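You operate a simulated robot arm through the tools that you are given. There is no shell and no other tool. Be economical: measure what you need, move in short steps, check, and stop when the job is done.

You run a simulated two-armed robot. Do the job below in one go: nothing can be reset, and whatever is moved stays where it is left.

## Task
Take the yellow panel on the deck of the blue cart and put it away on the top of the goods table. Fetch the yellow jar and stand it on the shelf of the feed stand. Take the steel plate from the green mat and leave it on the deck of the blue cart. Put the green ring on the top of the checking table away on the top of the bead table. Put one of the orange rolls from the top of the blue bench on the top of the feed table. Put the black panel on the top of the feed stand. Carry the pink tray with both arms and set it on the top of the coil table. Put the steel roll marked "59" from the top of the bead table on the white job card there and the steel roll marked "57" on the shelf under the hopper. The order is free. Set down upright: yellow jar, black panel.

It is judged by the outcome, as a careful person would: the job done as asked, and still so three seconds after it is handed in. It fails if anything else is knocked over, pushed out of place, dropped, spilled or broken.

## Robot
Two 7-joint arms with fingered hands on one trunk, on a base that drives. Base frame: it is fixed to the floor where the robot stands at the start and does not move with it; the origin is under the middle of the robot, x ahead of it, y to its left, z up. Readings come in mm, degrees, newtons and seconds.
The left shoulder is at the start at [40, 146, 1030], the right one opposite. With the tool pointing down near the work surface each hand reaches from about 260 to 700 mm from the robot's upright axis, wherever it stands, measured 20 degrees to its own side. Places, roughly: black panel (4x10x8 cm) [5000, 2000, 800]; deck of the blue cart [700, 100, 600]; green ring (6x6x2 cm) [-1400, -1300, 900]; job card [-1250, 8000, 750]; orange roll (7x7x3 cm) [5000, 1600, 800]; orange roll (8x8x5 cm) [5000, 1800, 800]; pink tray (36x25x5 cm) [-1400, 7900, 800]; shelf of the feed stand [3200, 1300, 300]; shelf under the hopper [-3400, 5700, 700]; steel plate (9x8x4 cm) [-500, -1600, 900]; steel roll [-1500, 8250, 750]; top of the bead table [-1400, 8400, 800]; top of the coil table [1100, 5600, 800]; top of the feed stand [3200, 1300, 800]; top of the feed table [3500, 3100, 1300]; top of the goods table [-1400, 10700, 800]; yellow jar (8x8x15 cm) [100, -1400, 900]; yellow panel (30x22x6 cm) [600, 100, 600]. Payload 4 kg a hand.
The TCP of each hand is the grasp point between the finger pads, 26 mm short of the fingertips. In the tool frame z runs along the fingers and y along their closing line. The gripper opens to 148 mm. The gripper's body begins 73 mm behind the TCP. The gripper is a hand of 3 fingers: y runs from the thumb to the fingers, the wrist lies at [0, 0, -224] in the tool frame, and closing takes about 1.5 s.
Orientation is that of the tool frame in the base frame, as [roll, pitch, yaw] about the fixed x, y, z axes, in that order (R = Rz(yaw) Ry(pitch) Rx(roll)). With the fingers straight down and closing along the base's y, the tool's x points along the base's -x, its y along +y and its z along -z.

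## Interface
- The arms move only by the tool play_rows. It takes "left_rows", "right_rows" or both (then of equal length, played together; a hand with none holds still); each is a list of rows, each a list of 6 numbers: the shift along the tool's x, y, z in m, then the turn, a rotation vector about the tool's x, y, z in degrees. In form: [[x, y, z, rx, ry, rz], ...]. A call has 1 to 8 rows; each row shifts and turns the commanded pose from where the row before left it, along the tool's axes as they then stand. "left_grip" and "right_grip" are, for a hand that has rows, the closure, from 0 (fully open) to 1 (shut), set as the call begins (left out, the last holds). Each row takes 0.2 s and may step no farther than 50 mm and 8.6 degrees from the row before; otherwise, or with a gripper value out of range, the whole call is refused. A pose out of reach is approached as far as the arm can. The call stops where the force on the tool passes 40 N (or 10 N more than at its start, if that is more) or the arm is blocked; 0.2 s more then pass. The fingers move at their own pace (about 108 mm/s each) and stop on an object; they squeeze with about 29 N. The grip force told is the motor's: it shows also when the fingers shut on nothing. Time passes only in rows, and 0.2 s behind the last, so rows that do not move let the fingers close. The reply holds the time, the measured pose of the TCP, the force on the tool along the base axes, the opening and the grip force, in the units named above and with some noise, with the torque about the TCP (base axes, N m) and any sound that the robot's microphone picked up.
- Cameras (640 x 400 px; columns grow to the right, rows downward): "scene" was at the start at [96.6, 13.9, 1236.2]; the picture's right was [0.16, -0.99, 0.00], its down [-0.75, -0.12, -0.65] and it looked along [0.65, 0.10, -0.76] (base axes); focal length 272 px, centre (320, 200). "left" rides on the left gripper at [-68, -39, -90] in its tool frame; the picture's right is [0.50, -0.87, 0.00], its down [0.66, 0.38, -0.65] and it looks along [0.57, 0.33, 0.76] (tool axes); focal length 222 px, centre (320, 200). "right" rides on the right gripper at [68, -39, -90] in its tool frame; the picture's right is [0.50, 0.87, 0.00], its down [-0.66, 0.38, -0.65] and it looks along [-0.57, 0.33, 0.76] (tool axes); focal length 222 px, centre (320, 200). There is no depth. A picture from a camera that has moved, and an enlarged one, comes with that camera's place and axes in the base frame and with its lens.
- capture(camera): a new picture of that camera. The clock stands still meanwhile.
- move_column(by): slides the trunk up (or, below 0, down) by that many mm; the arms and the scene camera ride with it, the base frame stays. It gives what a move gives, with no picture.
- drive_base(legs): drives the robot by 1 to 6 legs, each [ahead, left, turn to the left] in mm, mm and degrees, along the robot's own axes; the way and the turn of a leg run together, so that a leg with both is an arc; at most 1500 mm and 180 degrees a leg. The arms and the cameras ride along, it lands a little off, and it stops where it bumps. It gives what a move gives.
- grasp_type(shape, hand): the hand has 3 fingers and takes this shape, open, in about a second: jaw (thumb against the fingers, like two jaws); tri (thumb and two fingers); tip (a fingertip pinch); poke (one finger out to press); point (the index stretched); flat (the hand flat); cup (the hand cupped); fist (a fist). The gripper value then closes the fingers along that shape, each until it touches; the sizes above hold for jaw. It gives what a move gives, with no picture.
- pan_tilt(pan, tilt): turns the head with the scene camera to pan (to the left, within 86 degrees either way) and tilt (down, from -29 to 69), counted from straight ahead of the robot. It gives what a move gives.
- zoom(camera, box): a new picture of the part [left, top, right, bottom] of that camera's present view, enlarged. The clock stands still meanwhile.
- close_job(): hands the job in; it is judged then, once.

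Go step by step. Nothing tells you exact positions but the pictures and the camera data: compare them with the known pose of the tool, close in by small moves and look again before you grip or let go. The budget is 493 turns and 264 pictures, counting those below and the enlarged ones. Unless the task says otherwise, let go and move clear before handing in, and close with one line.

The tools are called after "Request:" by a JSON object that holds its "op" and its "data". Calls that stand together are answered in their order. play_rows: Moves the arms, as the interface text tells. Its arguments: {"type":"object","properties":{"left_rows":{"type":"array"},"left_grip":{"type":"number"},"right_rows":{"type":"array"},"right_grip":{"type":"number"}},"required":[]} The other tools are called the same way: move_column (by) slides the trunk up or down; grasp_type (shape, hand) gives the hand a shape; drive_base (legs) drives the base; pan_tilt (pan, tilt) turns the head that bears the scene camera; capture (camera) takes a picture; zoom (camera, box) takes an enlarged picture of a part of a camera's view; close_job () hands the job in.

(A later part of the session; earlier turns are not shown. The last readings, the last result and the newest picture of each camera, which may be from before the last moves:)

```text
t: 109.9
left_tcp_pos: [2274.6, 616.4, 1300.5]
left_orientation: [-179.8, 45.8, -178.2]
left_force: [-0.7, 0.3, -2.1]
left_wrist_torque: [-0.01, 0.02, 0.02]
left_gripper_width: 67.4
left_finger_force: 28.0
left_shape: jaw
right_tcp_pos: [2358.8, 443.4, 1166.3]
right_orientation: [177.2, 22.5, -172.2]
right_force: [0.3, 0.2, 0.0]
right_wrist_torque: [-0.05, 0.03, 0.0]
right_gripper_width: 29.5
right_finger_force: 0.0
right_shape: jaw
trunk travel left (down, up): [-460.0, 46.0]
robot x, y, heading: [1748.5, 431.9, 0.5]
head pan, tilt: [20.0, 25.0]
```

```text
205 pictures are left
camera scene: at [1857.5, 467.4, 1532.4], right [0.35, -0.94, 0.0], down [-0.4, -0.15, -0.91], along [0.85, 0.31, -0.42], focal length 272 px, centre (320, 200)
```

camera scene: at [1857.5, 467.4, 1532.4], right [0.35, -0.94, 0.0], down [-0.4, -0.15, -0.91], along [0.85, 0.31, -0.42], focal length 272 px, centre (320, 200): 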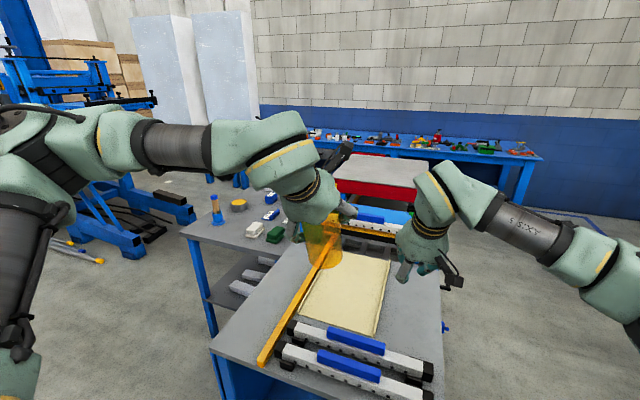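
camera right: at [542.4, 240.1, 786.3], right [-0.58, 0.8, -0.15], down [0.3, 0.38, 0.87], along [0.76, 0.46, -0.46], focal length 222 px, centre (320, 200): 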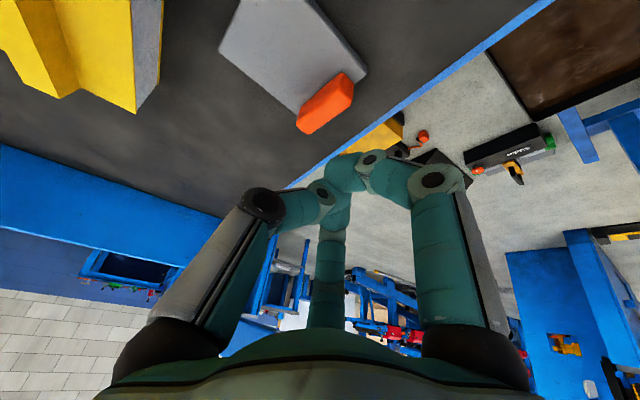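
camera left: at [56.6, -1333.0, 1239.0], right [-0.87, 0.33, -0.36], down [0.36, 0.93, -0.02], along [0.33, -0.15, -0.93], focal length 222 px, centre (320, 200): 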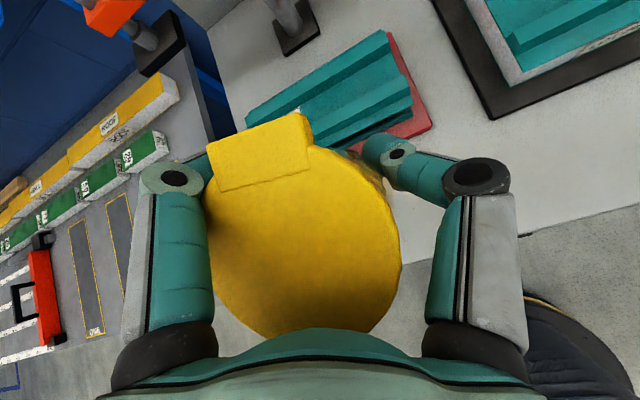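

Request:
{"op": "drive_base", "data": {"legs": [[0, 880, 0]]}}

Request:
{"op": "pan_tilt", "data": {"pan": 0, "tilt": 30}}

Request:
{"op": "capture", "data": {"camera": "scene"}}

```text
t: 114.6
left_tcp_pos: [2272.3, 1500.4, 1300.6]
left_orientation: [-179.9, 45.9, -178.3]
left_force: [-0.2, -0.3, -2.4]
left_wrist_torque: [-0.01, 0.03, 0.05]
left_gripper_width: 67.2
left_finger_force: 29.5
left_shape: jaw
right_tcp_pos: [2356.2, 1329.5, 1165.2]
right_orientation: [177.1, 22.6, -172.3]
right_force: [-0.1, -0.5, 0.3]
right_wrist_torque: [-0.02, 0.0, 0.01]
right_gripper_width: 29.4
right_finger_force: 0.0
right_shape: jaw
trunk travel left (down, up): [-460.0, 46.0]
robot x, y, heading: [1747.9, 1323.1, 0.3]
head pan, tilt: [20.0, 25.0]
```

```text
t: 115.4
left_tcp_pos: [2270.7, 1501.9, 1300.9]
left_orientation: [-179.7, 45.9, -178.2]
left_force: [0.2, 0.4, -2.8]
left_wrist_torque: [-0.03, 0.01, 0.04]
left_gripper_width: 67.5
left_finger_force: 29.0
left_shape: jaw
right_tcp_pos: [2355.7, 1331.2, 1165.4]
right_orientation: [177.3, 22.6, -172.4]
right_force: [0.1, -0.6, -0.5]
right_wrist_torque: [0.01, 0.02, 0.01]
right_gripper_width: 29.8
right_finger_force: 0.1
right_shape: jaw
trunk travel left (down, up): [-460.0, 46.0]
robot x, y, heading: [1749.3, 1321.0, 0.1]
head pan, tilt: [0.0, 30.0]
```

```text
204 pictures are left
camera scene: at [1858.4, 1323.7, 1524.5], right [0.0, -1.0, 0.0], down [-0.5, 0.0, -0.87], along [0.87, 0.0, -0.5], focal length 272 px, centre (320, 200)
```

scene: 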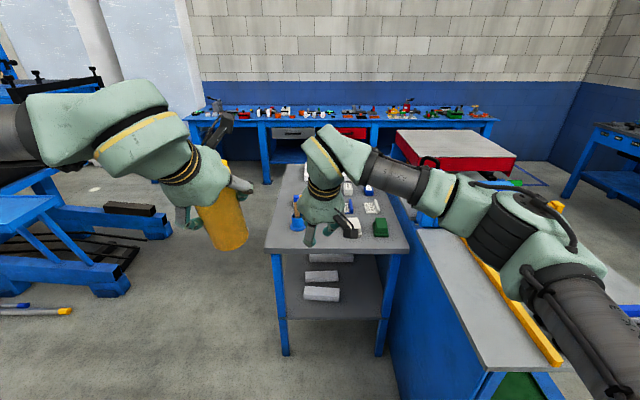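

The feed stand is at x from about 2700, y 970–1540, with its top at about 800 and a shelf near 350. I'll tuck the right hand away, move up and lower.

Request:
{"op": "play_rows", "data": {"right_rows": [[0.0209, 0.0045, -0.0358, 0, 0, 0], [0.0209, 0.0045, -0.0358, 0, 0, 0], [0.0209, 0.0045, -0.0358, 0, 0, 0], [0.0209, 0.0045, -0.0358, 0, 0, 0], [0.0209, 0.0045, -0.0358, 0, 0, 0], [0.0209, 0.0045, -0.0358, 0, 0, 0]]}}

Request:
{"op": "drive_base", "data": {"legs": [[160, 0, 0]]}}

Request:
{"op": "move_column", "data": {"by": -200}}

Request:
{"op": "pan_tilt", "data": {"pan": 10, "tilt": 35}}

Request:
{"op": "capture", "data": {"camera": "scene"}}

Request:
{"op": "capture", "data": {"camera": "left"}}

```text
t: 116.8
left_tcp_pos: [2270.9, 1502.2, 1300.5]
left_orientation: [-179.7, 46.0, -178.2]
left_force: [-0.4, -0.4, -1.9]
left_wrist_torque: [0.03, 0.0, -0.02]
left_gripper_width: 67.4
left_finger_force: 29.7
left_shape: jaw
right_tcp_pos: [2151.8, 1319.4, 1317.4]
right_orientation: [177.2, 22.6, -172.4]
right_force: [-0.1, -0.2, 0.1]
right_wrist_torque: [-0.04, 0.01, -0.02]
right_gripper_width: 29.4
right_finger_force: 0.1
right_shape: jaw
trunk travel left (down, up): [-460.0, 46.0]
robot x, y, heading: [1750.2, 1319.3, 0.3]
head pan, tilt: [0.0, 30.0]
```

```text
t: 118.2
left_tcp_pos: [2430.0, 1504.0, 1304.2]
left_orientation: [-179.9, 46.1, -178.0]
left_force: [-1.3, -0.5, -1.9]
left_wrist_torque: [0.0, -0.01, 0.0]
left_gripper_width: 67.3
left_finger_force: 29.4
left_shape: jaw
right_tcp_pos: [2311.7, 1321.4, 1318.9]
right_orientation: [177.1, 22.9, -172.0]
right_force: [0.2, -0.6, 0.4]
right_wrist_torque: [-0.02, 0.01, 0.01]
right_gripper_width: 29.5
right_finger_force: 0.0
right_shape: jaw
trunk travel left (down, up): [-460.0, 46.0]
robot x, y, heading: [1909.1, 1324.2, 0.5]
head pan, tilt: [0.0, 30.0]
```

```text
t: 120.4
left_tcp_pos: [2433.7, 1505.3, 1101.1]
left_orientation: [-179.9, 46.0, -178.1]
left_force: [0.6, -0.2, -2.5]
left_wrist_torque: [-0.02, -0.01, -0.01]
left_gripper_width: 67.1
left_finger_force: 28.6
left_shape: jaw
right_tcp_pos: [2315.5, 1322.7, 1116.6]
right_orientation: [177.3, 22.6, -172.0]
right_force: [0.0, -0.4, -0.3]
right_wrist_torque: [0.0, 0.02, -0.01]
right_gripper_width: 29.5
right_finger_force: 0.1
right_shape: jaw
trunk travel left (down, up): [-260.0, 246.0]
robot x, y, heading: [1912.1, 1323.5, 0.4]
head pan, tilt: [0.0, 30.0]
```

```text
t: 121.1
left_tcp_pos: [2433.4, 1504.6, 1100.5]
left_orientation: [-180.0, 46.0, -178.1]
left_force: [-0.8, -0.4, -2.8]
left_wrist_torque: [-0.01, 0.02, -0.02]
left_gripper_width: 67.1
left_finger_force: 28.6
left_shape: jaw
right_tcp_pos: [2314.8, 1322.3, 1117.4]
right_orientation: [177.1, 22.6, -172.1]
right_force: [-0.7, 0.5, -0.1]
right_wrist_torque: [0.01, 0.01, 0.0]
right_gripper_width: 29.4
right_finger_force: 0.1
right_shape: jaw
trunk travel left (down, up): [-260.0, 246.0]
robot x, y, heading: [1906.4, 1324.7, 0.6]
head pan, tilt: [10.0, 35.0]
```

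```text
203 pictures are left
camera scene: at [2016.2, 1339.4, 1316.4], right [0.18, -0.98, 0.0], down [-0.56, -0.1, -0.82], along [0.81, 0.15, -0.57], focal length 272 px, centre (320, 200)
```

scene: 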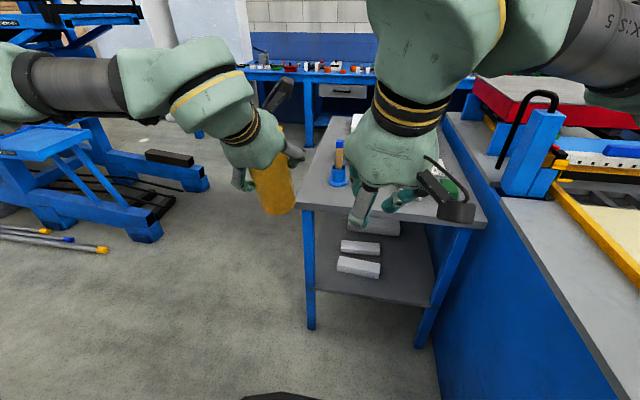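

```text
202 pictures are left
camera left: at [2416.7, 1464.9, 1211.7], right [-0.32, -0.88, -0.36], down [-0.94, 0.35, -0.02], along [0.14, 0.33, -0.93], focal length 222 px, centre (320, 200)
```

left: 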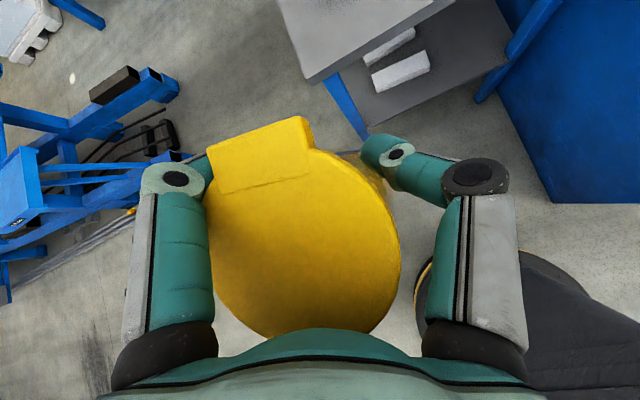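

Request:
{"op": "zoom", "data": {"camera": "scene", "box": [290, 190, 480, 310]}}

```text
3.33 times, centred on (385, 250) of scene
camera zoom: at [2016.2, 1339.4, 1316.4], right [0.18, -0.98, 0.0], down [-0.56, -0.1, -0.82], along [0.81, 0.15, -0.57], focal length 905 px, centre (103, 33)
```

zoom: 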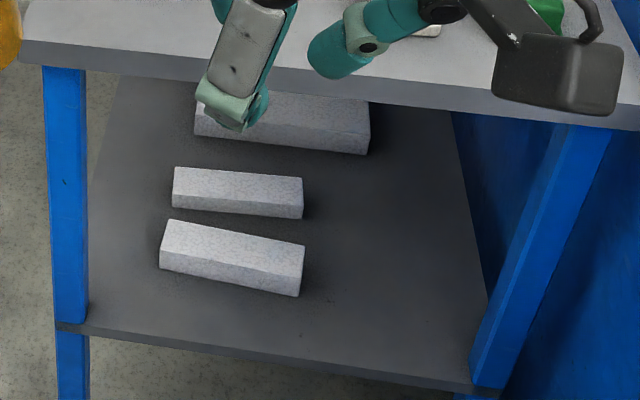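

The space to the right of the bricks, near [2815, 1125], is free on the shelf at z≈342. I'll raise the right hand, lower the trunk, and bring the jar down in front of the stand.

Request:
{"op": "play_rows", "data": {"right_rows": [[-0.0144, 0, -0.0346, 0, 0, 0], [-0.0144, 0, -0.0346, 0, 0, 0], [-0.0144, 0, -0.0346, 0, 0, 0], [-0.0144, 0, -0.0346, 0, 0, 0], [-0.0144, 0, -0.0346, 0, 0, 0]]}}

Request:
{"op": "move_column", "data": {"by": -150}}

Request:
{"op": "play_rows", "data": {"left_rows": [[0.026, -0.0243, 0.0298, 0, 0, 0], [0.026, -0.0243, 0.0298, 0, 0, 0], [0.026, -0.0243, 0.0298, 0, 0, 0], [0.026, -0.0243, 0.0298, 0, 0, 0], [0.026, -0.0243, 0.0298, 0, 0, 0], [0.026, -0.0243, 0.0298, 0, 0, 0]]}}

Request:
{"op": "capture", "data": {"camera": "scene"}}

```text
t: 122.3
left_tcp_pos: [2431.3, 1505.8, 1101.2]
left_orientation: [-179.9, 46.0, -178.0]
left_force: [-0.2, 0.5, -2.8]
left_wrist_torque: [0.01, 0.01, 0.03]
left_gripper_width: 67.2
left_finger_force: 29.0
left_shape: jaw
right_tcp_pos: [2316.8, 1315.9, 1307.1]
right_orientation: [177.2, 22.7, -172.0]
right_force: [0.0, -0.1, 0.1]
right_wrist_torque: [0.03, 0.0, -0.02]
right_gripper_width: 29.7
right_finger_force: 0.1
right_shape: jaw
trunk travel left (down, up): [-260.0, 246.0]
robot x, y, heading: [1911.2, 1324.1, 0.2]
head pan, tilt: [10.0, 35.0]
```

```text
t: 124.1
left_tcp_pos: [2433.6, 1504.4, 950.8]
left_orientation: [-179.9, 45.9, -178.1]
left_force: [-0.3, 0.4, -1.6]
left_wrist_torque: [0.04, -0.03, -0.01]
left_gripper_width: 67.4
left_finger_force: 29.3
left_shape: jaw
right_tcp_pos: [2317.4, 1313.8, 1154.1]
right_orientation: [177.2, 22.6, -172.0]
right_force: [-0.3, 0.2, 0.3]
right_wrist_torque: [-0.02, 0.0, -0.01]
right_gripper_width: 29.1
right_finger_force: 0.0
right_shape: jaw
trunk travel left (down, up): [-110.0, 396.0]
robot x, y, heading: [1911.1, 1319.1, 0.5]
head pan, tilt: [10.0, 35.0]
```

```text
t: 125.5
left_tcp_pos: [2456.5, 1360.0, 711.1]
left_orientation: [-179.9, 46.0, -178.1]
left_force: [-1.0, 0.4, -3.1]
left_wrist_torque: [-0.02, -0.01, -0.02]
left_gripper_width: 67.4
left_finger_force: 29.0
left_shape: jaw
right_tcp_pos: [2317.8, 1313.9, 1153.8]
right_orientation: [177.1, 22.6, -172.2]
right_force: [-0.2, 0.4, 0.0]
right_wrist_torque: [0.02, 0.01, 0.0]
right_gripper_width: 29.5
right_finger_force: 0.1
right_shape: jaw
trunk travel left (down, up): [-110.0, 396.0]
robot x, y, heading: [1907.6, 1322.1, 0.4]
head pan, tilt: [10.0, 35.0]
```

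```text
200 pictures are left
camera scene: at [2016.6, 1338.3, 1165.8], right [0.18, -0.98, 0.0], down [-0.56, -0.1, -0.82], along [0.81, 0.15, -0.57], focal length 272 px, centre (320, 200)
```

scene: 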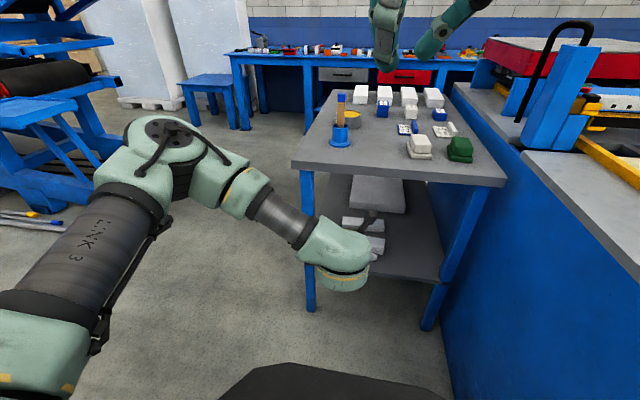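

Request:
{"op": "play_rows", "data": {"left_rows": [[0.026, -0.0243, 0.0298, 0, 0, 0], [0.026, -0.0243, 0.0298, 0, 0, 0], [0.026, -0.0243, 0.0298, 0, 0, 0], [0.026, -0.0243, 0.0298, 0, 0, 0], [0.026, -0.0243, 0.0298, 0, 0, 0], [0.024, -0.0243, 0.026, 0, 0, 0]]}}

Request:
{"op": "capture", "data": {"camera": "scene"}}

Request:
{"op": "capture", "data": {"camera": "left"}}

```text
t: 126.9
left_tcp_pos: [2481.5, 1210.3, 481.1]
left_orientation: [-179.9, 46.0, -178.2]
left_force: [1.3, 0.0, -1.7]
left_wrist_torque: [0.04, 0.0, 0.02]
left_gripper_width: 67.0
left_finger_force: 28.4
left_shape: jaw
right_tcp_pos: [2317.3, 1314.4, 1154.8]
right_orientation: [177.1, 22.7, -172.3]
right_force: [-0.2, -0.3, 0.3]
right_wrist_torque: [-0.01, 0.05, 0.04]
right_gripper_width: 29.6
right_finger_force: 0.1
right_shape: jaw
trunk travel left (down, up): [-110.0, 396.0]
robot x, y, heading: [1905.8, 1322.4, 0.6]
head pan, tilt: [10.0, 35.0]
```

```text
199 pictures are left
camera scene: at [2016.3, 1338.7, 1165.8], right [0.18, -0.98, 0.0], down [-0.56, -0.1, -0.82], along [0.81, 0.15, -0.57], focal length 272 px, centre (320, 200)
```

scene: 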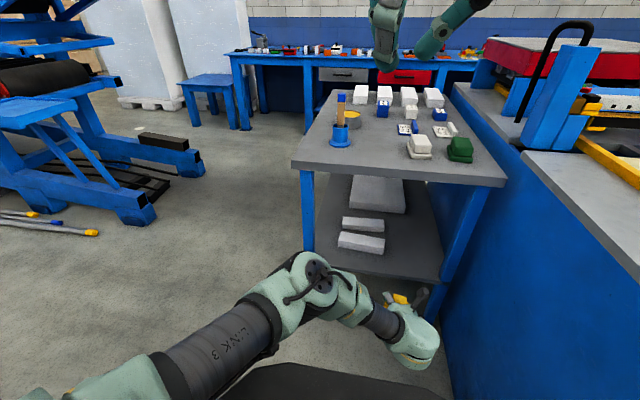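

```text
198 pictures are left
camera left: at [2465.0, 1171.6, 592.8], right [-0.32, -0.88, -0.36], down [-0.94, 0.35, -0.02], along [0.14, 0.33, -0.93], focal length 222 px, centre (320, 200)
```

left: 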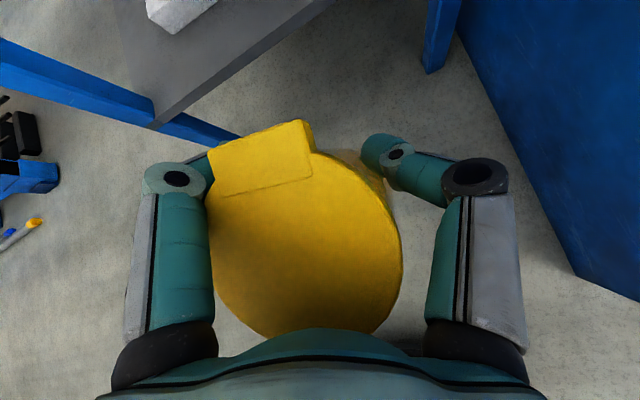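

Request:
{"op": "drive_base", "data": {"legs": [[180, -45, 0]]}}

Request:
{"op": "capture", "data": {"camera": "scene"}}

Request:
{"op": "capture", "data": {"camera": "left"}}

```text
t: 128.4
left_tcp_pos: [2659.6, 1167.2, 481.4]
left_orientation: [-179.9, 45.9, -178.1]
left_force: [0.2, 0.2, -2.6]
left_wrist_torque: [-0.02, 0.02, 0.01]
left_gripper_width: 67.1
left_finger_force: 28.9
left_shape: jaw
right_tcp_pos: [2496.4, 1271.6, 1155.2]
right_orientation: [177.2, 22.4, -172.2]
right_force: [0.5, 0.0, 0.5]
right_wrist_torque: [0.02, 0.04, -0.02]
right_gripper_width: 29.2
right_finger_force: 0.1
right_shape: jaw
trunk travel left (down, up): [-110.0, 396.0]
robot x, y, heading: [2083.8, 1277.5, 0.4]
head pan, tilt: [10.0, 35.0]
```

```text
197 pictures are left
camera scene: at [2194.4, 1295.3, 1165.7], right [0.18, -0.98, 0.0], down [-0.57, -0.1, -0.82], along [0.8, 0.15, -0.57], focal length 272 px, centre (320, 200)
```

scene: 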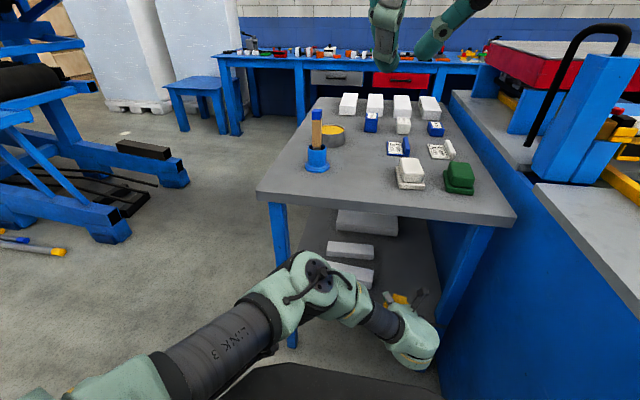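

```text
196 pictures are left
camera left: at [2642.7, 1128.6, 592.6], right [-0.32, -0.88, -0.36], down [-0.94, 0.35, -0.02], along [0.14, 0.33, -0.93], focal length 222 px, centre (320, 200)
```

left: 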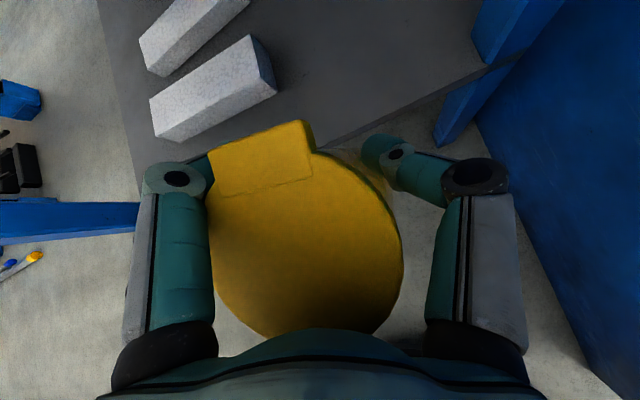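

Request:
{"op": "drive_base", "data": {"legs": [[80, 0, 0]]}}

Request:
{"op": "pan_tilt", "data": {"pan": 10, "tilt": 55}}

Request:
{"op": "capture", "data": {"camera": "scene"}}

```text
t: 129.5
left_tcp_pos: [2739.0, 1167.8, 481.5]
left_orientation: [-179.9, 45.9, -178.2]
left_force: [0.4, -0.4, -1.9]
left_wrist_torque: [0.01, 0.03, 0.0]
left_gripper_width: 67.1
left_finger_force: 29.3
left_shape: jaw
right_tcp_pos: [2575.4, 1271.7, 1154.0]
right_orientation: [177.2, 22.4, -172.2]
right_force: [0.4, -0.5, 0.0]
right_wrist_torque: [-0.05, 0.02, -0.05]
right_gripper_width: 29.5
right_finger_force: 0.0
right_shape: jaw
trunk travel left (down, up): [-110.0, 396.0]
robot x, y, heading: [2170.7, 1280.0, 0.4]
head pan, tilt: [10.0, 35.0]
```

```text
t: 130.3
left_tcp_pos: [2739.2, 1167.7, 481.3]
left_orientation: [-179.9, 46.0, -178.2]
left_force: [-0.6, 0.7, -2.3]
left_wrist_torque: [-0.03, 0.0, -0.02]
left_gripper_width: 67.1
left_finger_force: 28.5
left_shape: jaw
right_tcp_pos: [2574.9, 1270.0, 1154.3]
right_orientation: [177.1, 22.7, -172.1]
right_force: [-0.1, -0.3, -0.4]
right_wrist_torque: [0.02, 0.04, -0.01]
right_gripper_width: 29.5
right_finger_force: 0.1
right_shape: jaw
trunk travel left (down, up): [-110.0, 396.0]
robot x, y, heading: [2165.5, 1277.6, 0.5]
head pan, tilt: [10.0, 55.0]
```

```text
195 pictures are left
camera scene: at [2257.5, 1293.1, 1137.6], right [0.18, -0.98, 0.0], down [-0.81, -0.15, -0.57], along [0.56, 0.1, -0.82], focal length 272 px, centre (320, 200)
```

scene: 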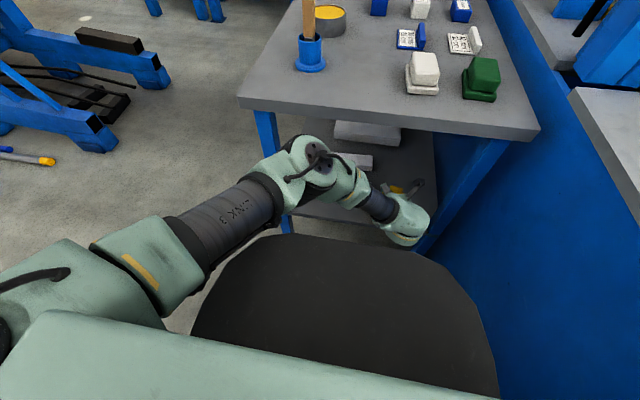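

Request:
{"op": "drive_base", "data": {"legs": [[58, 0, 0]]}}

Request:
{"op": "capture", "data": {"camera": "left"}}

Request:
{"op": "capture", "data": {"camera": "scene"}}

```text
t: 131.3
left_tcp_pos: [2796.7, 1168.3, 480.7]
left_orientation: [-180.0, 45.9, -178.2]
left_force: [0.2, -0.2, -2.2]
left_wrist_torque: [0.01, -0.01, -0.01]
left_gripper_width: 66.8
left_finger_force: 28.9
left_shape: jaw
right_tcp_pos: [2634.1, 1271.3, 1153.9]
right_orientation: [177.1, 22.5, -172.2]
right_force: [-0.4, 0.4, -0.1]
right_wrist_torque: [-0.07, 0.02, 0.0]
right_gripper_width: 29.6
right_finger_force: 0.1
right_shape: jaw
trunk travel left (down, up): [-110.0, 396.0]
robot x, y, heading: [2227.4, 1275.8, 0.4]
head pan, tilt: [10.0, 55.0]
```

```text
194 pictures are left
camera left: at [2780.2, 1128.7, 592.2], right [-0.32, -0.88, -0.36], down [-0.94, 0.35, -0.02], along [0.14, 0.33, -0.93], focal length 222 px, centre (320, 200)
```

left: 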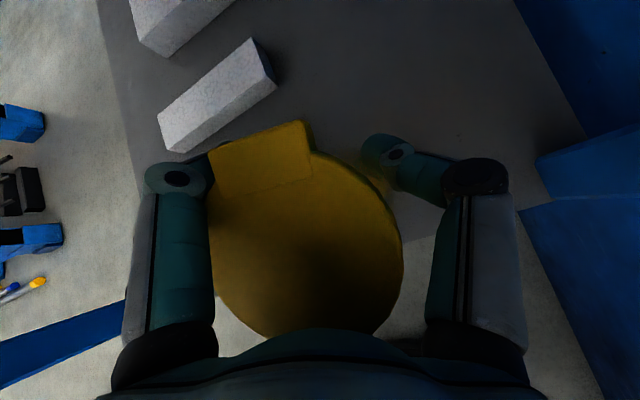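

```text
193 pictures are left
camera scene: at [2316.9, 1293.3, 1137.4], right [0.18, -0.98, 0.0], down [-0.81, -0.15, -0.57], along [0.56, 0.1, -0.82], focal length 272 px, centre (320, 200)
```

scene: 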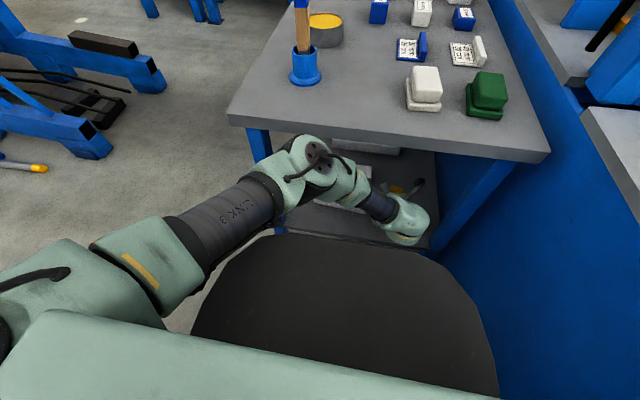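

Request:
{"op": "play_rows", "data": {"left_rows": [[0.0, -0.004, 0.014, 0, 0, 0], [0.0007, -0.004, 0.014, 0, 0, 0]]}}

Request:
{"op": "play_rows", "data": {"left_rows": [[0.0036, 0, 0.0035, 0, 0, 0], [0, 0, 0, 0, 0, 0]]}}

Request:
{"op": "play_rows", "data": {"left_rows": [[0.0036, 0, 0.0035, 0, 0, 0], [0, 0, 0, 0, 0, 0]]}}

Request:
{"op": "capture", "data": {"camera": "left"}}

```text
t: 131.9
left_tcp_pos: [2814.7, 1162.1, 462.2]
left_orientation: [-180.0, 45.9, -178.2]
left_force: [0.3, -0.2, -2.2]
left_wrist_torque: [0.05, 0.02, 0.03]
left_gripper_width: 66.8
left_finger_force: 28.6
left_shape: jaw
right_tcp_pos: [2633.1, 1270.5, 1154.7]
right_orientation: [177.0, 22.5, -172.2]
right_force: [-0.3, -0.4, 0.1]
right_wrist_torque: [-0.01, 0.01, 0.02]
right_gripper_width: 29.5
right_finger_force: 0.1
right_shape: jaw
trunk travel left (down, up): [-110.0, 396.0]
robot x, y, heading: [2223.9, 1277.3, 0.2]
head pan, tilt: [10.0, 55.0]
```

```text
t: 132.5
left_tcp_pos: [2814.5, 1161.5, 457.7]
left_orientation: [-179.9, 45.9, -178.2]
left_force: [-0.4, 0.9, -0.3]
left_wrist_torque: [0.03, 0.07, -0.03]
left_gripper_width: 66.5
left_finger_force: 29.4
left_shape: jaw
right_tcp_pos: [2632.3, 1271.6, 1154.1]
right_orientation: [177.3, 22.6, -172.2]
right_force: [0.2, 1.3, -0.1]
right_wrist_torque: [0.0, 0.0, -0.02]
right_gripper_width: 29.3
right_finger_force: 0.1
right_shape: jaw
trunk travel left (down, up): [-110.0, 396.0]
robot x, y, heading: [2227.8, 1280.5, 0.4]
head pan, tilt: [10.0, 55.0]
```

```text
t: 133.1
left_tcp_pos: [2816.2, 1159.8, 454.4]
left_orientation: [-179.8, 46.2, -178.2]
left_force: [0.9, -2.8, 20.8]
left_wrist_torque: [-0.1, 0.42, 0.1]
left_gripper_width: 66.3
left_finger_force: 28.5
left_shape: jaw
right_tcp_pos: [2630.2, 1272.5, 1155.4]
right_orientation: [177.2, 22.7, -172.2]
right_force: [-0.2, 0.3, 0.0]
right_wrist_torque: [0.02, -0.04, 0.01]
right_gripper_width: 29.5
right_finger_force: 0.0
right_shape: jaw
trunk travel left (down, up): [-110.0, 396.0]
robot x, y, heading: [2227.4, 1280.1, 0.1]
head pan, tilt: [10.0, 55.0]
```

```text
192 pictures are left
camera left: at [2798.6, 1121.4, 566.3], right [-0.32, -0.88, -0.36], down [-0.94, 0.35, -0.02], along [0.15, 0.33, -0.93], focal length 222 px, centre (320, 200)
```

left: 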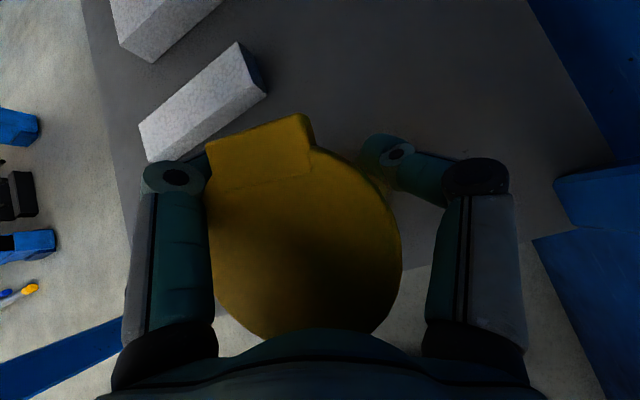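

The jar touches the shelf. I'll relieve the pressure, open, and back straight out by driving.

Request:
{"op": "play_rows", "data": {"left_rows": [[-0.0012, 0, -0.0012, 0, 0, 0], [0, 0, 0, 0, 0, 0], [0, 0, 0, 0, 0, 0], [0, 0, 0, 0, 0, 0]], "left_grip": 0.3}}

Request:
{"op": "capture", "data": {"camera": "left"}}

```text
t: 134.1
left_tcp_pos: [2815.8, 1161.5, 453.1]
left_orientation: [-179.9, 45.9, -178.2]
left_force: [-0.2, 0.2, 0.9]
left_wrist_torque: [-0.01, 0.02, -0.01]
left_gripper_width: 103.6
left_finger_force: 0.0
left_shape: jaw
right_tcp_pos: [2631.9, 1271.9, 1153.7]
right_orientation: [177.2, 22.6, -172.2]
right_force: [-0.3, -0.8, 0.5]
right_wrist_torque: [-0.01, 0.02, -0.03]
right_gripper_width: 29.5
right_finger_force: 0.1
right_shape: jaw
trunk travel left (down, up): [-110.0, 396.0]
robot x, y, heading: [2221.9, 1277.3, 0.3]
head pan, tilt: [10.0, 55.0]
```

```text
191 pictures are left
camera left: at [2798.4, 1121.9, 564.3], right [-0.32, -0.88, -0.36], down [-0.94, 0.35, -0.02], along [0.14, 0.33, -0.93], focal length 222 px, centre (320, 200)
```

left: 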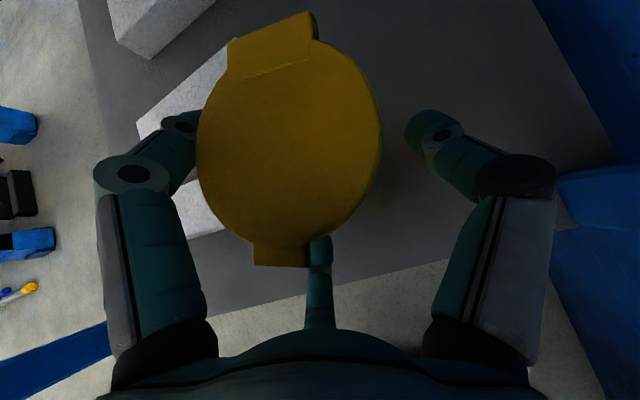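

Request:
{"op": "play_rows", "data": {"left_rows": [[0, 0.005, 0, 0, 0, 0], [0, 0.004, 0, 0, 0, 0], [0, 0, 0, 0, 0, 0]], "left_grip": 0}}

Request:
{"op": "capture", "data": {"camera": "left"}}

```text
t: 134.9
left_tcp_pos: [2815.3, 1170.6, 452.2]
left_orientation: [-179.9, 46.0, -178.2]
left_force: [0.5, 0.0, 0.0]
left_wrist_torque: [0.01, 0.02, -0.02]
left_gripper_width: 147.8
left_finger_force: 0.1
left_shape: jaw
right_tcp_pos: [2632.3, 1270.9, 1153.6]
right_orientation: [177.2, 22.5, -172.3]
right_force: [0.3, -0.2, -0.1]
right_wrist_torque: [-0.02, -0.05, 0.0]
right_gripper_width: 29.4
right_finger_force: 0.0
right_shape: jaw
trunk travel left (down, up): [-110.0, 396.0]
robot x, y, heading: [2223.1, 1279.2, 0.4]
head pan, tilt: [10.0, 55.0]
```

```text
190 pictures are left
camera left: at [2798.2, 1130.6, 564.6], right [-0.32, -0.88, -0.36], down [-0.94, 0.35, -0.02], along [0.14, 0.33, -0.93], focal length 222 px, centre (320, 200)
```

left: 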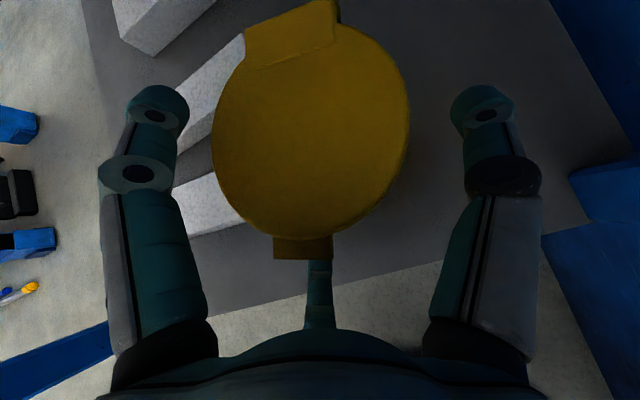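

Request:
{"op": "drive_base", "data": {"legs": [[-450, 0, 0]]}}

Request:
{"op": "pan_tilt", "data": {"pan": 0, "tilt": 40}}

Request:
{"op": "capture", "data": {"camera": "scene"}}

```text
t: 137.6
left_tcp_pos: [2357.6, 1166.9, 453.1]
left_orientation: [-179.9, 46.0, -178.2]
left_force: [0.6, -0.2, 0.2]
left_wrist_torque: [0.03, -0.01, 0.0]
left_gripper_width: 148.0
left_finger_force: 0.1
left_shape: jaw
right_tcp_pos: [2174.6, 1267.4, 1153.8]
right_orientation: [177.3, 22.5, -172.3]
right_force: [-0.4, 0.1, -1.0]
right_wrist_torque: [0.01, 0.0, -0.03]
right_gripper_width: 29.5
right_finger_force: 0.1
right_shape: jaw
trunk travel left (down, up): [-110.0, 396.0]
robot x, y, heading: [1769.7, 1274.8, 0.1]
head pan, tilt: [10.0, 55.0]
```

```text
t: 138.4
left_tcp_pos: [2358.1, 1166.6, 453.5]
left_orientation: [-179.9, 45.9, -178.4]
left_force: [0.5, -0.1, -0.2]
left_wrist_torque: [-0.04, -0.01, -0.01]
left_gripper_width: 147.8
left_finger_force: 0.0
left_shape: jaw
right_tcp_pos: [2176.3, 1269.4, 1154.9]
right_orientation: [177.1, 22.5, -172.3]
right_force: [-0.3, 0.3, -0.5]
right_wrist_torque: [0.0, 0.02, 0.03]
right_gripper_width: 29.4
right_finger_force: 0.1
right_shape: jaw
trunk travel left (down, up): [-110.0, 396.0]
robot x, y, heading: [1766.9, 1275.7, 0.3]
head pan, tilt: [0.0, 40.0]
```

```text
189 pictures are left
camera scene: at [1872.5, 1278.8, 1158.2], right [0.0, -1.0, 0.0], down [-0.64, 0.0, -0.77], along [0.77, 0.0, -0.64], focal length 272 px, centre (320, 200)
```

scene: 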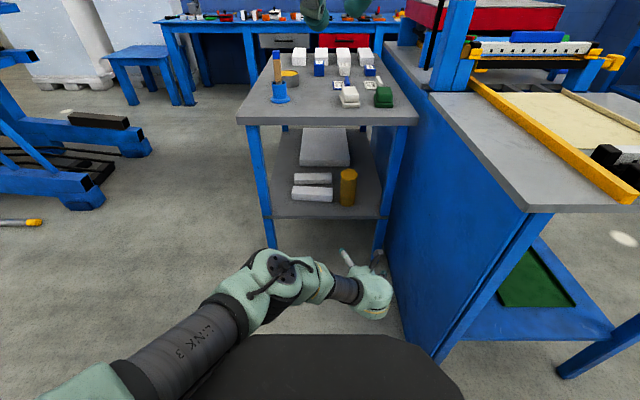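

The jar stands upright on the shelf. Next are the blue bench with the black panel and the orange rolls; I'll raise the hands and drive around the tables.

Request:
{"op": "move_column", "data": {"by": 350}}

Request:
{"op": "play_rows", "data": {"left_rows": [[-0.034, 0, -0.033, 0, 8, 0], [-0.034, 0, -0.033, 0, 8, 0], [-0.034, 0, -0.033, 0, 8, 0], [-0.02, 0, -0.045, 0, 0, 0], [-0.02, 0, -0.045, 0, 0, 0], [-0.02, 0, -0.045, 0, 0, 0]]}}

Request:
{"op": "drive_base", "data": {"legs": [[-100, 0, 0], [0, -1470, 0], [1300, 0, 0], [1250, 0, 0]]}}

Request:
{"op": "pan_tilt", "data": {"pan": 50, "tilt": 25}}

Request:
{"op": "capture", "data": {"camera": "scene"}}

```text
t: 141.8
left_tcp_pos: [2357.7, 1167.0, 803.3]
left_orientation: [-179.9, 46.0, -178.4]
left_force: [0.1, 0.8, -0.8]
left_wrist_torque: [-0.03, 0.02, 0.0]
left_gripper_width: 147.9
left_finger_force: 0.1
left_shape: jaw
right_tcp_pos: [2174.9, 1269.8, 1504.6]
right_orientation: [177.2, 22.7, -172.2]
right_force: [-0.8, 0.4, 0.1]
right_wrist_torque: [0.04, -0.02, -0.03]
right_gripper_width: 29.6
right_finger_force: 0.1
right_shape: jaw
trunk travel left (down, up): [-460.0, 46.0]
robot x, y, heading: [1770.7, 1277.3, 0.1]
head pan, tilt: [0.0, 40.0]
```

```text
t: 143.2
left_tcp_pos: [2382.7, 1168.4, 1091.6]
left_orientation: [-179.9, 22.0, -178.5]
left_force: [0.3, 0.7, 0.2]
left_wrist_torque: [0.02, 0.02, 0.03]
left_gripper_width: 148.1
left_finger_force: 0.0
left_shape: jaw
right_tcp_pos: [2174.8, 1268.9, 1504.9]
right_orientation: [177.1, 22.6, -172.4]
right_force: [-0.4, 0.3, -0.2]
right_wrist_torque: [-0.01, -0.03, 0.02]
right_gripper_width: 29.5
right_finger_force: 0.1
right_shape: jaw
trunk travel left (down, up): [-460.0, 46.0]
robot x, y, heading: [1768.5, 1276.6, 0.2]
head pan, tilt: [0.0, 40.0]
```

```text
t: 163.2
left_tcp_pos: [4792.8, -338.7, 1091.6]
left_orientation: [-179.9, 21.9, -179.5]
left_force: [-0.8, 0.1, 0.5]
left_wrist_torque: [0.0, 0.0, 0.04]
left_gripper_width: 147.8
left_finger_force: 0.1
left_shape: jaw
right_tcp_pos: [4585.6, -236.1, 1505.9]
right_orientation: [177.3, 22.7, -173.3]
right_force: [0.5, -0.7, 0.1]
right_wrist_torque: [0.01, -0.01, -0.02]
right_gripper_width: 29.7
right_finger_force: 0.0
right_shape: jaw
trunk travel left (down, up): [-460.0, 46.0]
robot x, y, heading: [4178.9, -221.3, -0.7]
head pan, tilt: [0.0, 40.0]
```

```text
t: 164.3
left_tcp_pos: [4794.4, -338.4, 1092.0]
left_orientation: [-179.9, 22.0, -179.3]
left_force: [0.3, 0.1, -0.9]
left_wrist_torque: [-0.01, -0.01, -0.02]
left_gripper_width: 147.8
left_finger_force: 0.0
left_shape: jaw
right_tcp_pos: [4587.4, -236.1, 1505.8]
right_orientation: [177.0, 22.5, -173.3]
right_force: [0.0, 0.3, 0.4]
right_wrist_torque: [-0.01, 0.0, -0.01]
right_gripper_width: 29.6
right_finger_force: 0.0
right_shape: jaw
trunk travel left (down, up): [-460.0, 46.0]
robot x, y, heading: [4181.1, -217.4, -0.8]
head pan, tilt: [50.0, 25.0]
```

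```text
188 pictures are left
camera scene: at [4259.3, -149.6, 1532.5], right [0.76, -0.65, 0.0], down [-0.28, -0.32, -0.91], along [0.59, 0.69, -0.42], focal length 272 px, centre (320, 200)
```

scene: 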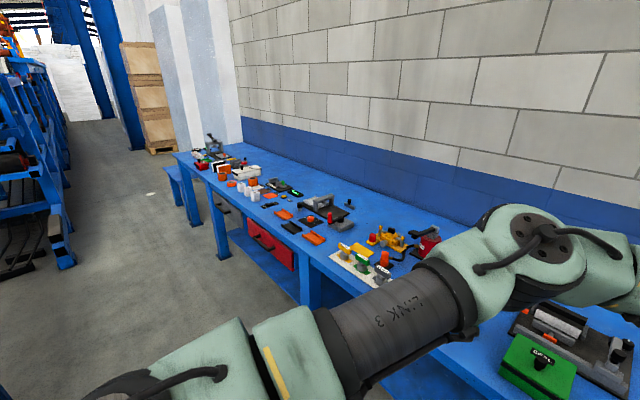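

Request:
{"op": "drive_base", "data": {"legs": [[0, 1000, 0], [0, 850, 0]]}}

Request:
{"op": "pan_tilt", "data": {"pan": 0, "tilt": 35}}

Request:
{"op": "capture", "data": {"camera": "scene"}}

```text
t: 173.6
left_tcp_pos: [4806.9, 1513.0, 1091.0]
left_orientation: [180.0, 21.9, -178.4]
left_force: [0.0, 0.0, -0.1]
left_wrist_torque: [0.0, 0.01, -0.04]
left_gripper_width: 147.9
left_finger_force: 0.0
left_shape: jaw
right_tcp_pos: [4599.0, 1612.0, 1504.2]
right_orientation: [177.1, 22.6, -172.3]
right_force: [-1.3, -0.3, -0.6]
right_wrist_torque: [0.01, 0.01, 0.01]
right_gripper_width: 29.7
right_finger_force: 0.0
right_shape: jaw
trunk travel left (down, up): [-460.0, 46.0]
robot x, y, heading: [4192.3, 1620.7, 0.2]
head pan, tilt: [50.0, 25.0]
```

```text
t: 174.8
left_tcp_pos: [4806.4, 1513.8, 1092.5]
left_orientation: [-179.8, 21.9, -178.4]
left_force: [-0.5, 0.0, -0.6]
left_wrist_torque: [0.02, 0.03, 0.02]
left_gripper_width: 148.0
left_finger_force: 0.0
left_shape: jaw
right_tcp_pos: [4598.9, 1614.0, 1505.1]
right_orientation: [177.1, 22.7, -172.3]
right_force: [-0.2, 0.5, 0.2]
right_wrist_torque: [-0.03, -0.01, -0.03]
right_gripper_width: 29.5
right_finger_force: 0.1
right_shape: jaw
trunk travel left (down, up): [-460.0, 46.0]
robot x, y, heading: [4193.7, 1622.5, 0.1]
head pan, tilt: [0.0, 35.0]
```

```text
187 pictures are left
camera scene: at [4298.4, 1623.6, 1516.7], right [0.0, -1.0, 0.0], down [-0.57, 0.0, -0.82], along [0.82, 0.0, -0.57], focal length 272 px, centre (320, 200)
```

scene: 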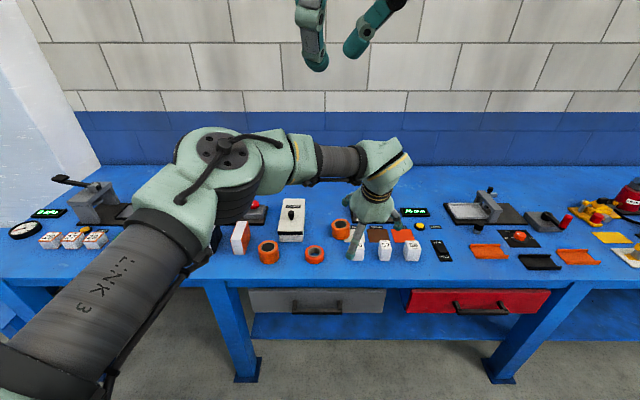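

Request:
{"op": "drive_base", "data": {"legs": [[0, 270, 0]]}}

Request:
{"op": "play_rows", "data": {"left_rows": [[0.02, 0.04, -0.02, 0, 0, 0], [0.02, 0.04, -0.02, 0, 0, 0], [0.02, 0.04, -0.02, 0, 0, 0], [0.02, 0.04, -0.02, 0, 0, 0], [0.02, 0.04, -0.02, 0, 0, 0], [0.02, 0.04, -0.02, 0, 0, 0]]}}

Request:
{"op": "capture", "data": {"camera": "scene"}}

Request:
{"op": "capture", "data": {"camera": "left"}}

```text
t: 176.7
left_tcp_pos: [4805.8, 1774.4, 1091.3]
left_orientation: [-180.0, 21.8, -178.8]
left_force: [-0.1, 0.5, 0.0]
left_wrist_torque: [-0.01, 0.04, -0.01]
left_gripper_width: 148.0
left_finger_force: 0.1
left_shape: jaw
right_tcp_pos: [4597.7, 1875.3, 1504.7]
right_orientation: [177.0, 22.6, -172.8]
right_force: [0.9, -0.5, -0.5]
right_wrist_torque: [0.04, 0.0, 0.02]
right_gripper_width: 29.3
right_finger_force: 0.1
right_shape: jaw
trunk travel left (down, up): [-460.0, 46.0]
robot x, y, heading: [4189.4, 1887.1, -0.3]
head pan, tilt: [0.0, 35.0]
```

```text
t: 178.1
left_tcp_pos: [4646.5, 2014.1, 1157.6]
left_orientation: [-179.9, 22.1, -178.8]
left_force: [-0.6, 0.3, 0.2]
left_wrist_torque: [0.0, -0.02, -0.05]
left_gripper_width: 147.8
left_finger_force: 0.1
left_shape: jaw
right_tcp_pos: [4597.7, 1880.7, 1505.3]
right_orientation: [177.2, 22.7, -172.8]
right_force: [0.1, -0.4, 0.0]
right_wrist_torque: [0.0, -0.02, 0.01]
right_gripper_width: 29.6
right_finger_force: 0.1
right_shape: jaw
trunk travel left (down, up): [-460.0, 46.0]
robot x, y, heading: [4189.5, 1887.1, -0.1]
head pan, tilt: [0.0, 35.0]
```

```text
186 pictures are left
camera scene: at [4296.9, 1892.9, 1516.8], right [0.0, -1.0, 0.0], down [-0.57, 0.0, -0.82], along [0.82, 0.0, -0.57], focal length 272 px, centre (320, 200)
```

scene: 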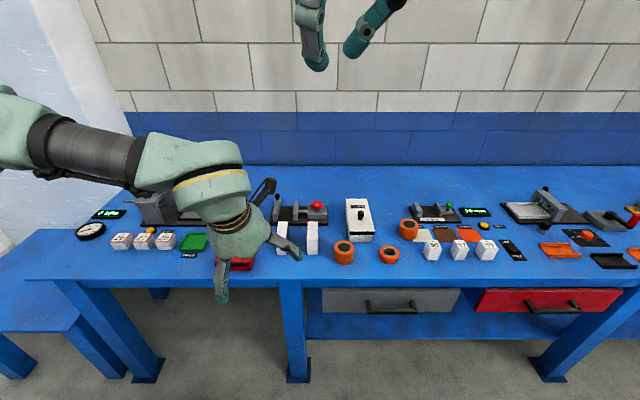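

```text
185 pictures are left
camera left: at [4675.0, 1976.5, 1266.9], right [-0.45, -0.88, -0.18], down [-0.86, 0.36, 0.36], along [-0.25, 0.32, -0.92], focal length 222 px, centre (320, 200)
```

left: 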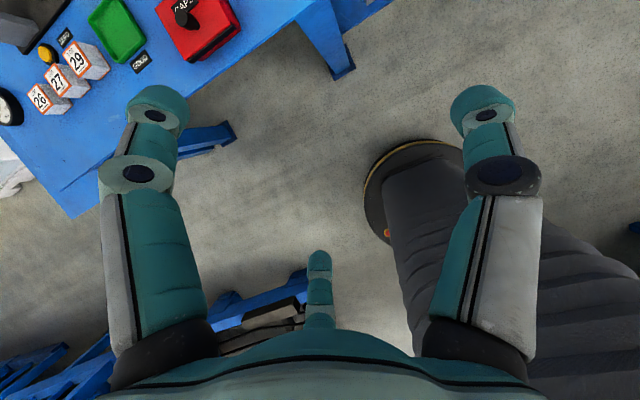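

Request:
{"op": "zoom", "data": {"camera": "scene", "box": [240, 170, 480, 300]}}

```text
2.67 times, centred on (360, 235) of scene
camera zoom: at [4296.9, 1892.9, 1516.8], right [0.0, -1.0, 0.0], down [-0.57, 0.0, -0.82], along [0.82, 0.0, -0.57], focal length 724 px, centre (213, 107)
```

zoom: 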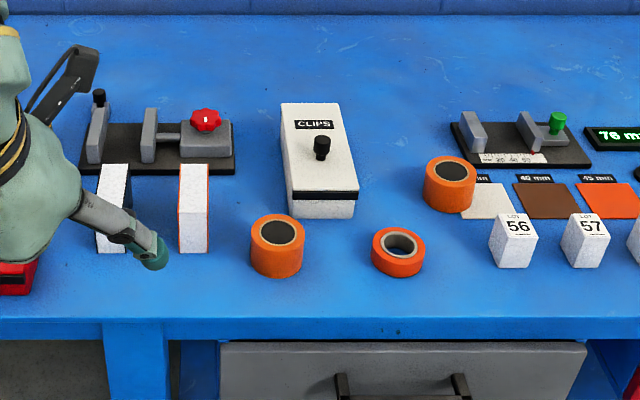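

The black panel is probably the left one of the two upright panels, near [4990, 2029]. I'll move in and look with the left hand camera.

Request:
{"op": "drive_base", "data": {"legs": [[200, 0, 0]]}}

Request:
{"op": "play_rows", "data": {"left_rows": [[-0.03, 0, 0.02, 0, 7.3, 0], [-0.03, 0, 0.02, 0, 7.3, 0], [-0.03, 0, 0.02, 0, 7.3, 0]], "left_grip": 0.3}}

Request:
{"op": "capture", "data": {"camera": "left"}}

Request:
{"op": "zoom", "data": {"camera": "scene", "box": [180, 150, 420, 300]}}

```text
t: 179.7
left_tcp_pos: [4840.7, 2009.3, 1160.0]
left_orientation: [-179.9, 22.1, -179.1]
left_force: [-0.1, 0.6, -0.4]
left_wrist_torque: [0.0, -0.03, 0.01]
left_gripper_width: 147.8
left_finger_force: 0.1
left_shape: jaw
right_tcp_pos: [4789.7, 1874.8, 1506.5]
right_orientation: [177.1, 22.8, -173.2]
right_force: [-0.4, -0.1, -0.1]
right_wrist_torque: [-0.01, -0.04, 0.0]
right_gripper_width: 29.4
right_finger_force: 0.1
right_shape: jaw
trunk travel left (down, up): [-460.0, 46.0]
robot x, y, heading: [4387.3, 1889.4, -0.7]
head pan, tilt: [0.0, 35.0]
```

```text
t: 180.5
left_tcp_pos: [4949.6, 2008.2, 1122.2]
left_orientation: [-180.0, -0.3, -179.2]
left_force: [0.6, 0.0, -0.1]
left_wrist_torque: [0.0, 0.05, 0.0]
left_gripper_width: 103.8
left_finger_force: 0.1
left_shape: jaw
right_tcp_pos: [4798.0, 1874.0, 1503.9]
right_orientation: [177.0, 22.5, -173.0]
right_force: [-0.1, 0.7, 0.1]
right_wrist_torque: [0.0, -0.02, -0.03]
right_gripper_width: 29.6
right_finger_force: 0.0
right_shape: jaw
trunk travel left (down, up): [-460.0, 46.0]
robot x, y, heading: [4388.6, 1888.2, -0.7]
head pan, tilt: [0.0, 35.0]
```

```text
183 pictures are left
camera left: at [5016.9, 1970.3, 1211.5], right [-0.49, -0.87, 0.0], down [-0.66, 0.37, 0.66], along [-0.57, 0.32, -0.76], focal length 222 px, centre (320, 200)
```

left: 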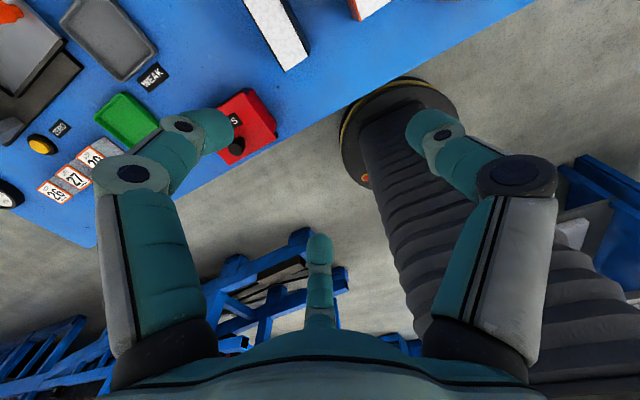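

```text
2.67 times, centred on (300, 225) of scene
camera zoom: at [4498.0, 1887.6, 1516.5], right [-0.01, -1.0, 0.0], down [-0.58, 0.01, -0.82], along [0.82, -0.01, -0.58], focal length 724 px, centre (373, 133)
```

zoom: 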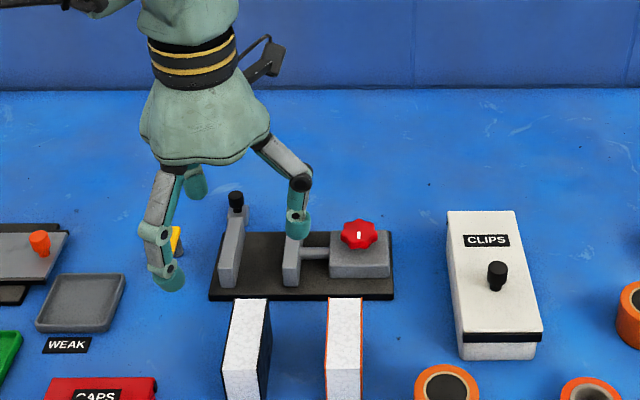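

Request:
{"op": "play_rows", "data": {"left_rows": [[-0.0144, 0.0028, 0.0325, 0, 0, 0], [-0.0144, 0.0028, 0.0325, 0, 0, 0], [-0.0144, 0.0028, 0.0325, 0, 0, 0], [-0.0144, 0.0028, 0.0325, 0, 0, 0], [-0.0144, 0.0028, 0.0325, 0, 0, 0]]}}

Request:
{"op": "capture", "data": {"camera": "left"}}

Request:
{"op": "zoom", "data": {"camera": "scene", "box": [180, 150, 420, 300]}}

```text
t: 181.7
left_tcp_pos: [5020.2, 2024.1, 960.1]
left_orientation: [-179.9, 0.0, -179.2]
left_force: [-0.2, 0.3, 0.2]
left_wrist_torque: [-0.01, 0.02, -0.04]
left_gripper_width: 104.0
left_finger_force: 0.1
left_shape: jaw
right_tcp_pos: [4797.5, 1873.8, 1503.8]
right_orientation: [177.1, 22.6, -173.0]
right_force: [0.1, 0.7, -0.2]
right_wrist_torque: [0.01, 0.05, -0.01]
right_gripper_width: 29.2
right_finger_force: 0.0
right_shape: jaw
trunk travel left (down, up): [-460.0, 46.0]
robot x, y, heading: [4387.7, 1893.2, -0.6]
head pan, tilt: [0.0, 35.0]
```

```text
181 pictures are left
camera left: at [5088.6, 1986.1, 1049.1], right [-0.49, -0.87, 0.0], down [-0.66, 0.37, 0.65], along [-0.57, 0.32, -0.76], focal length 222 px, centre (320, 200)
```

left: 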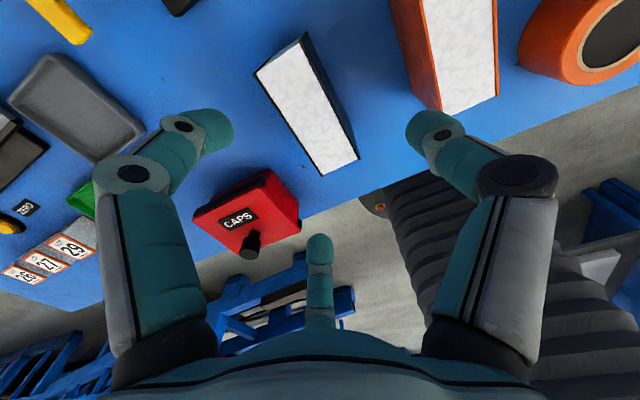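

```text
2.67 times, centred on (300, 225) of scene
camera zoom: at [4497.0, 1888.2, 1516.6], right [-0.01, -1.0, 0.0], down [-0.57, 0.01, -0.82], along [0.82, -0.01, -0.57], focal length 724 px, centre (373, 133)
```

zoom: 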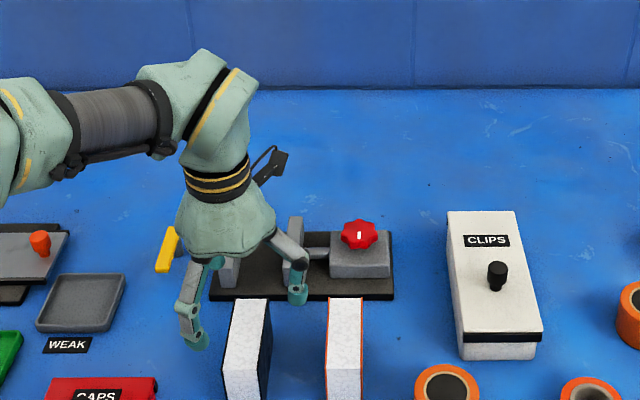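

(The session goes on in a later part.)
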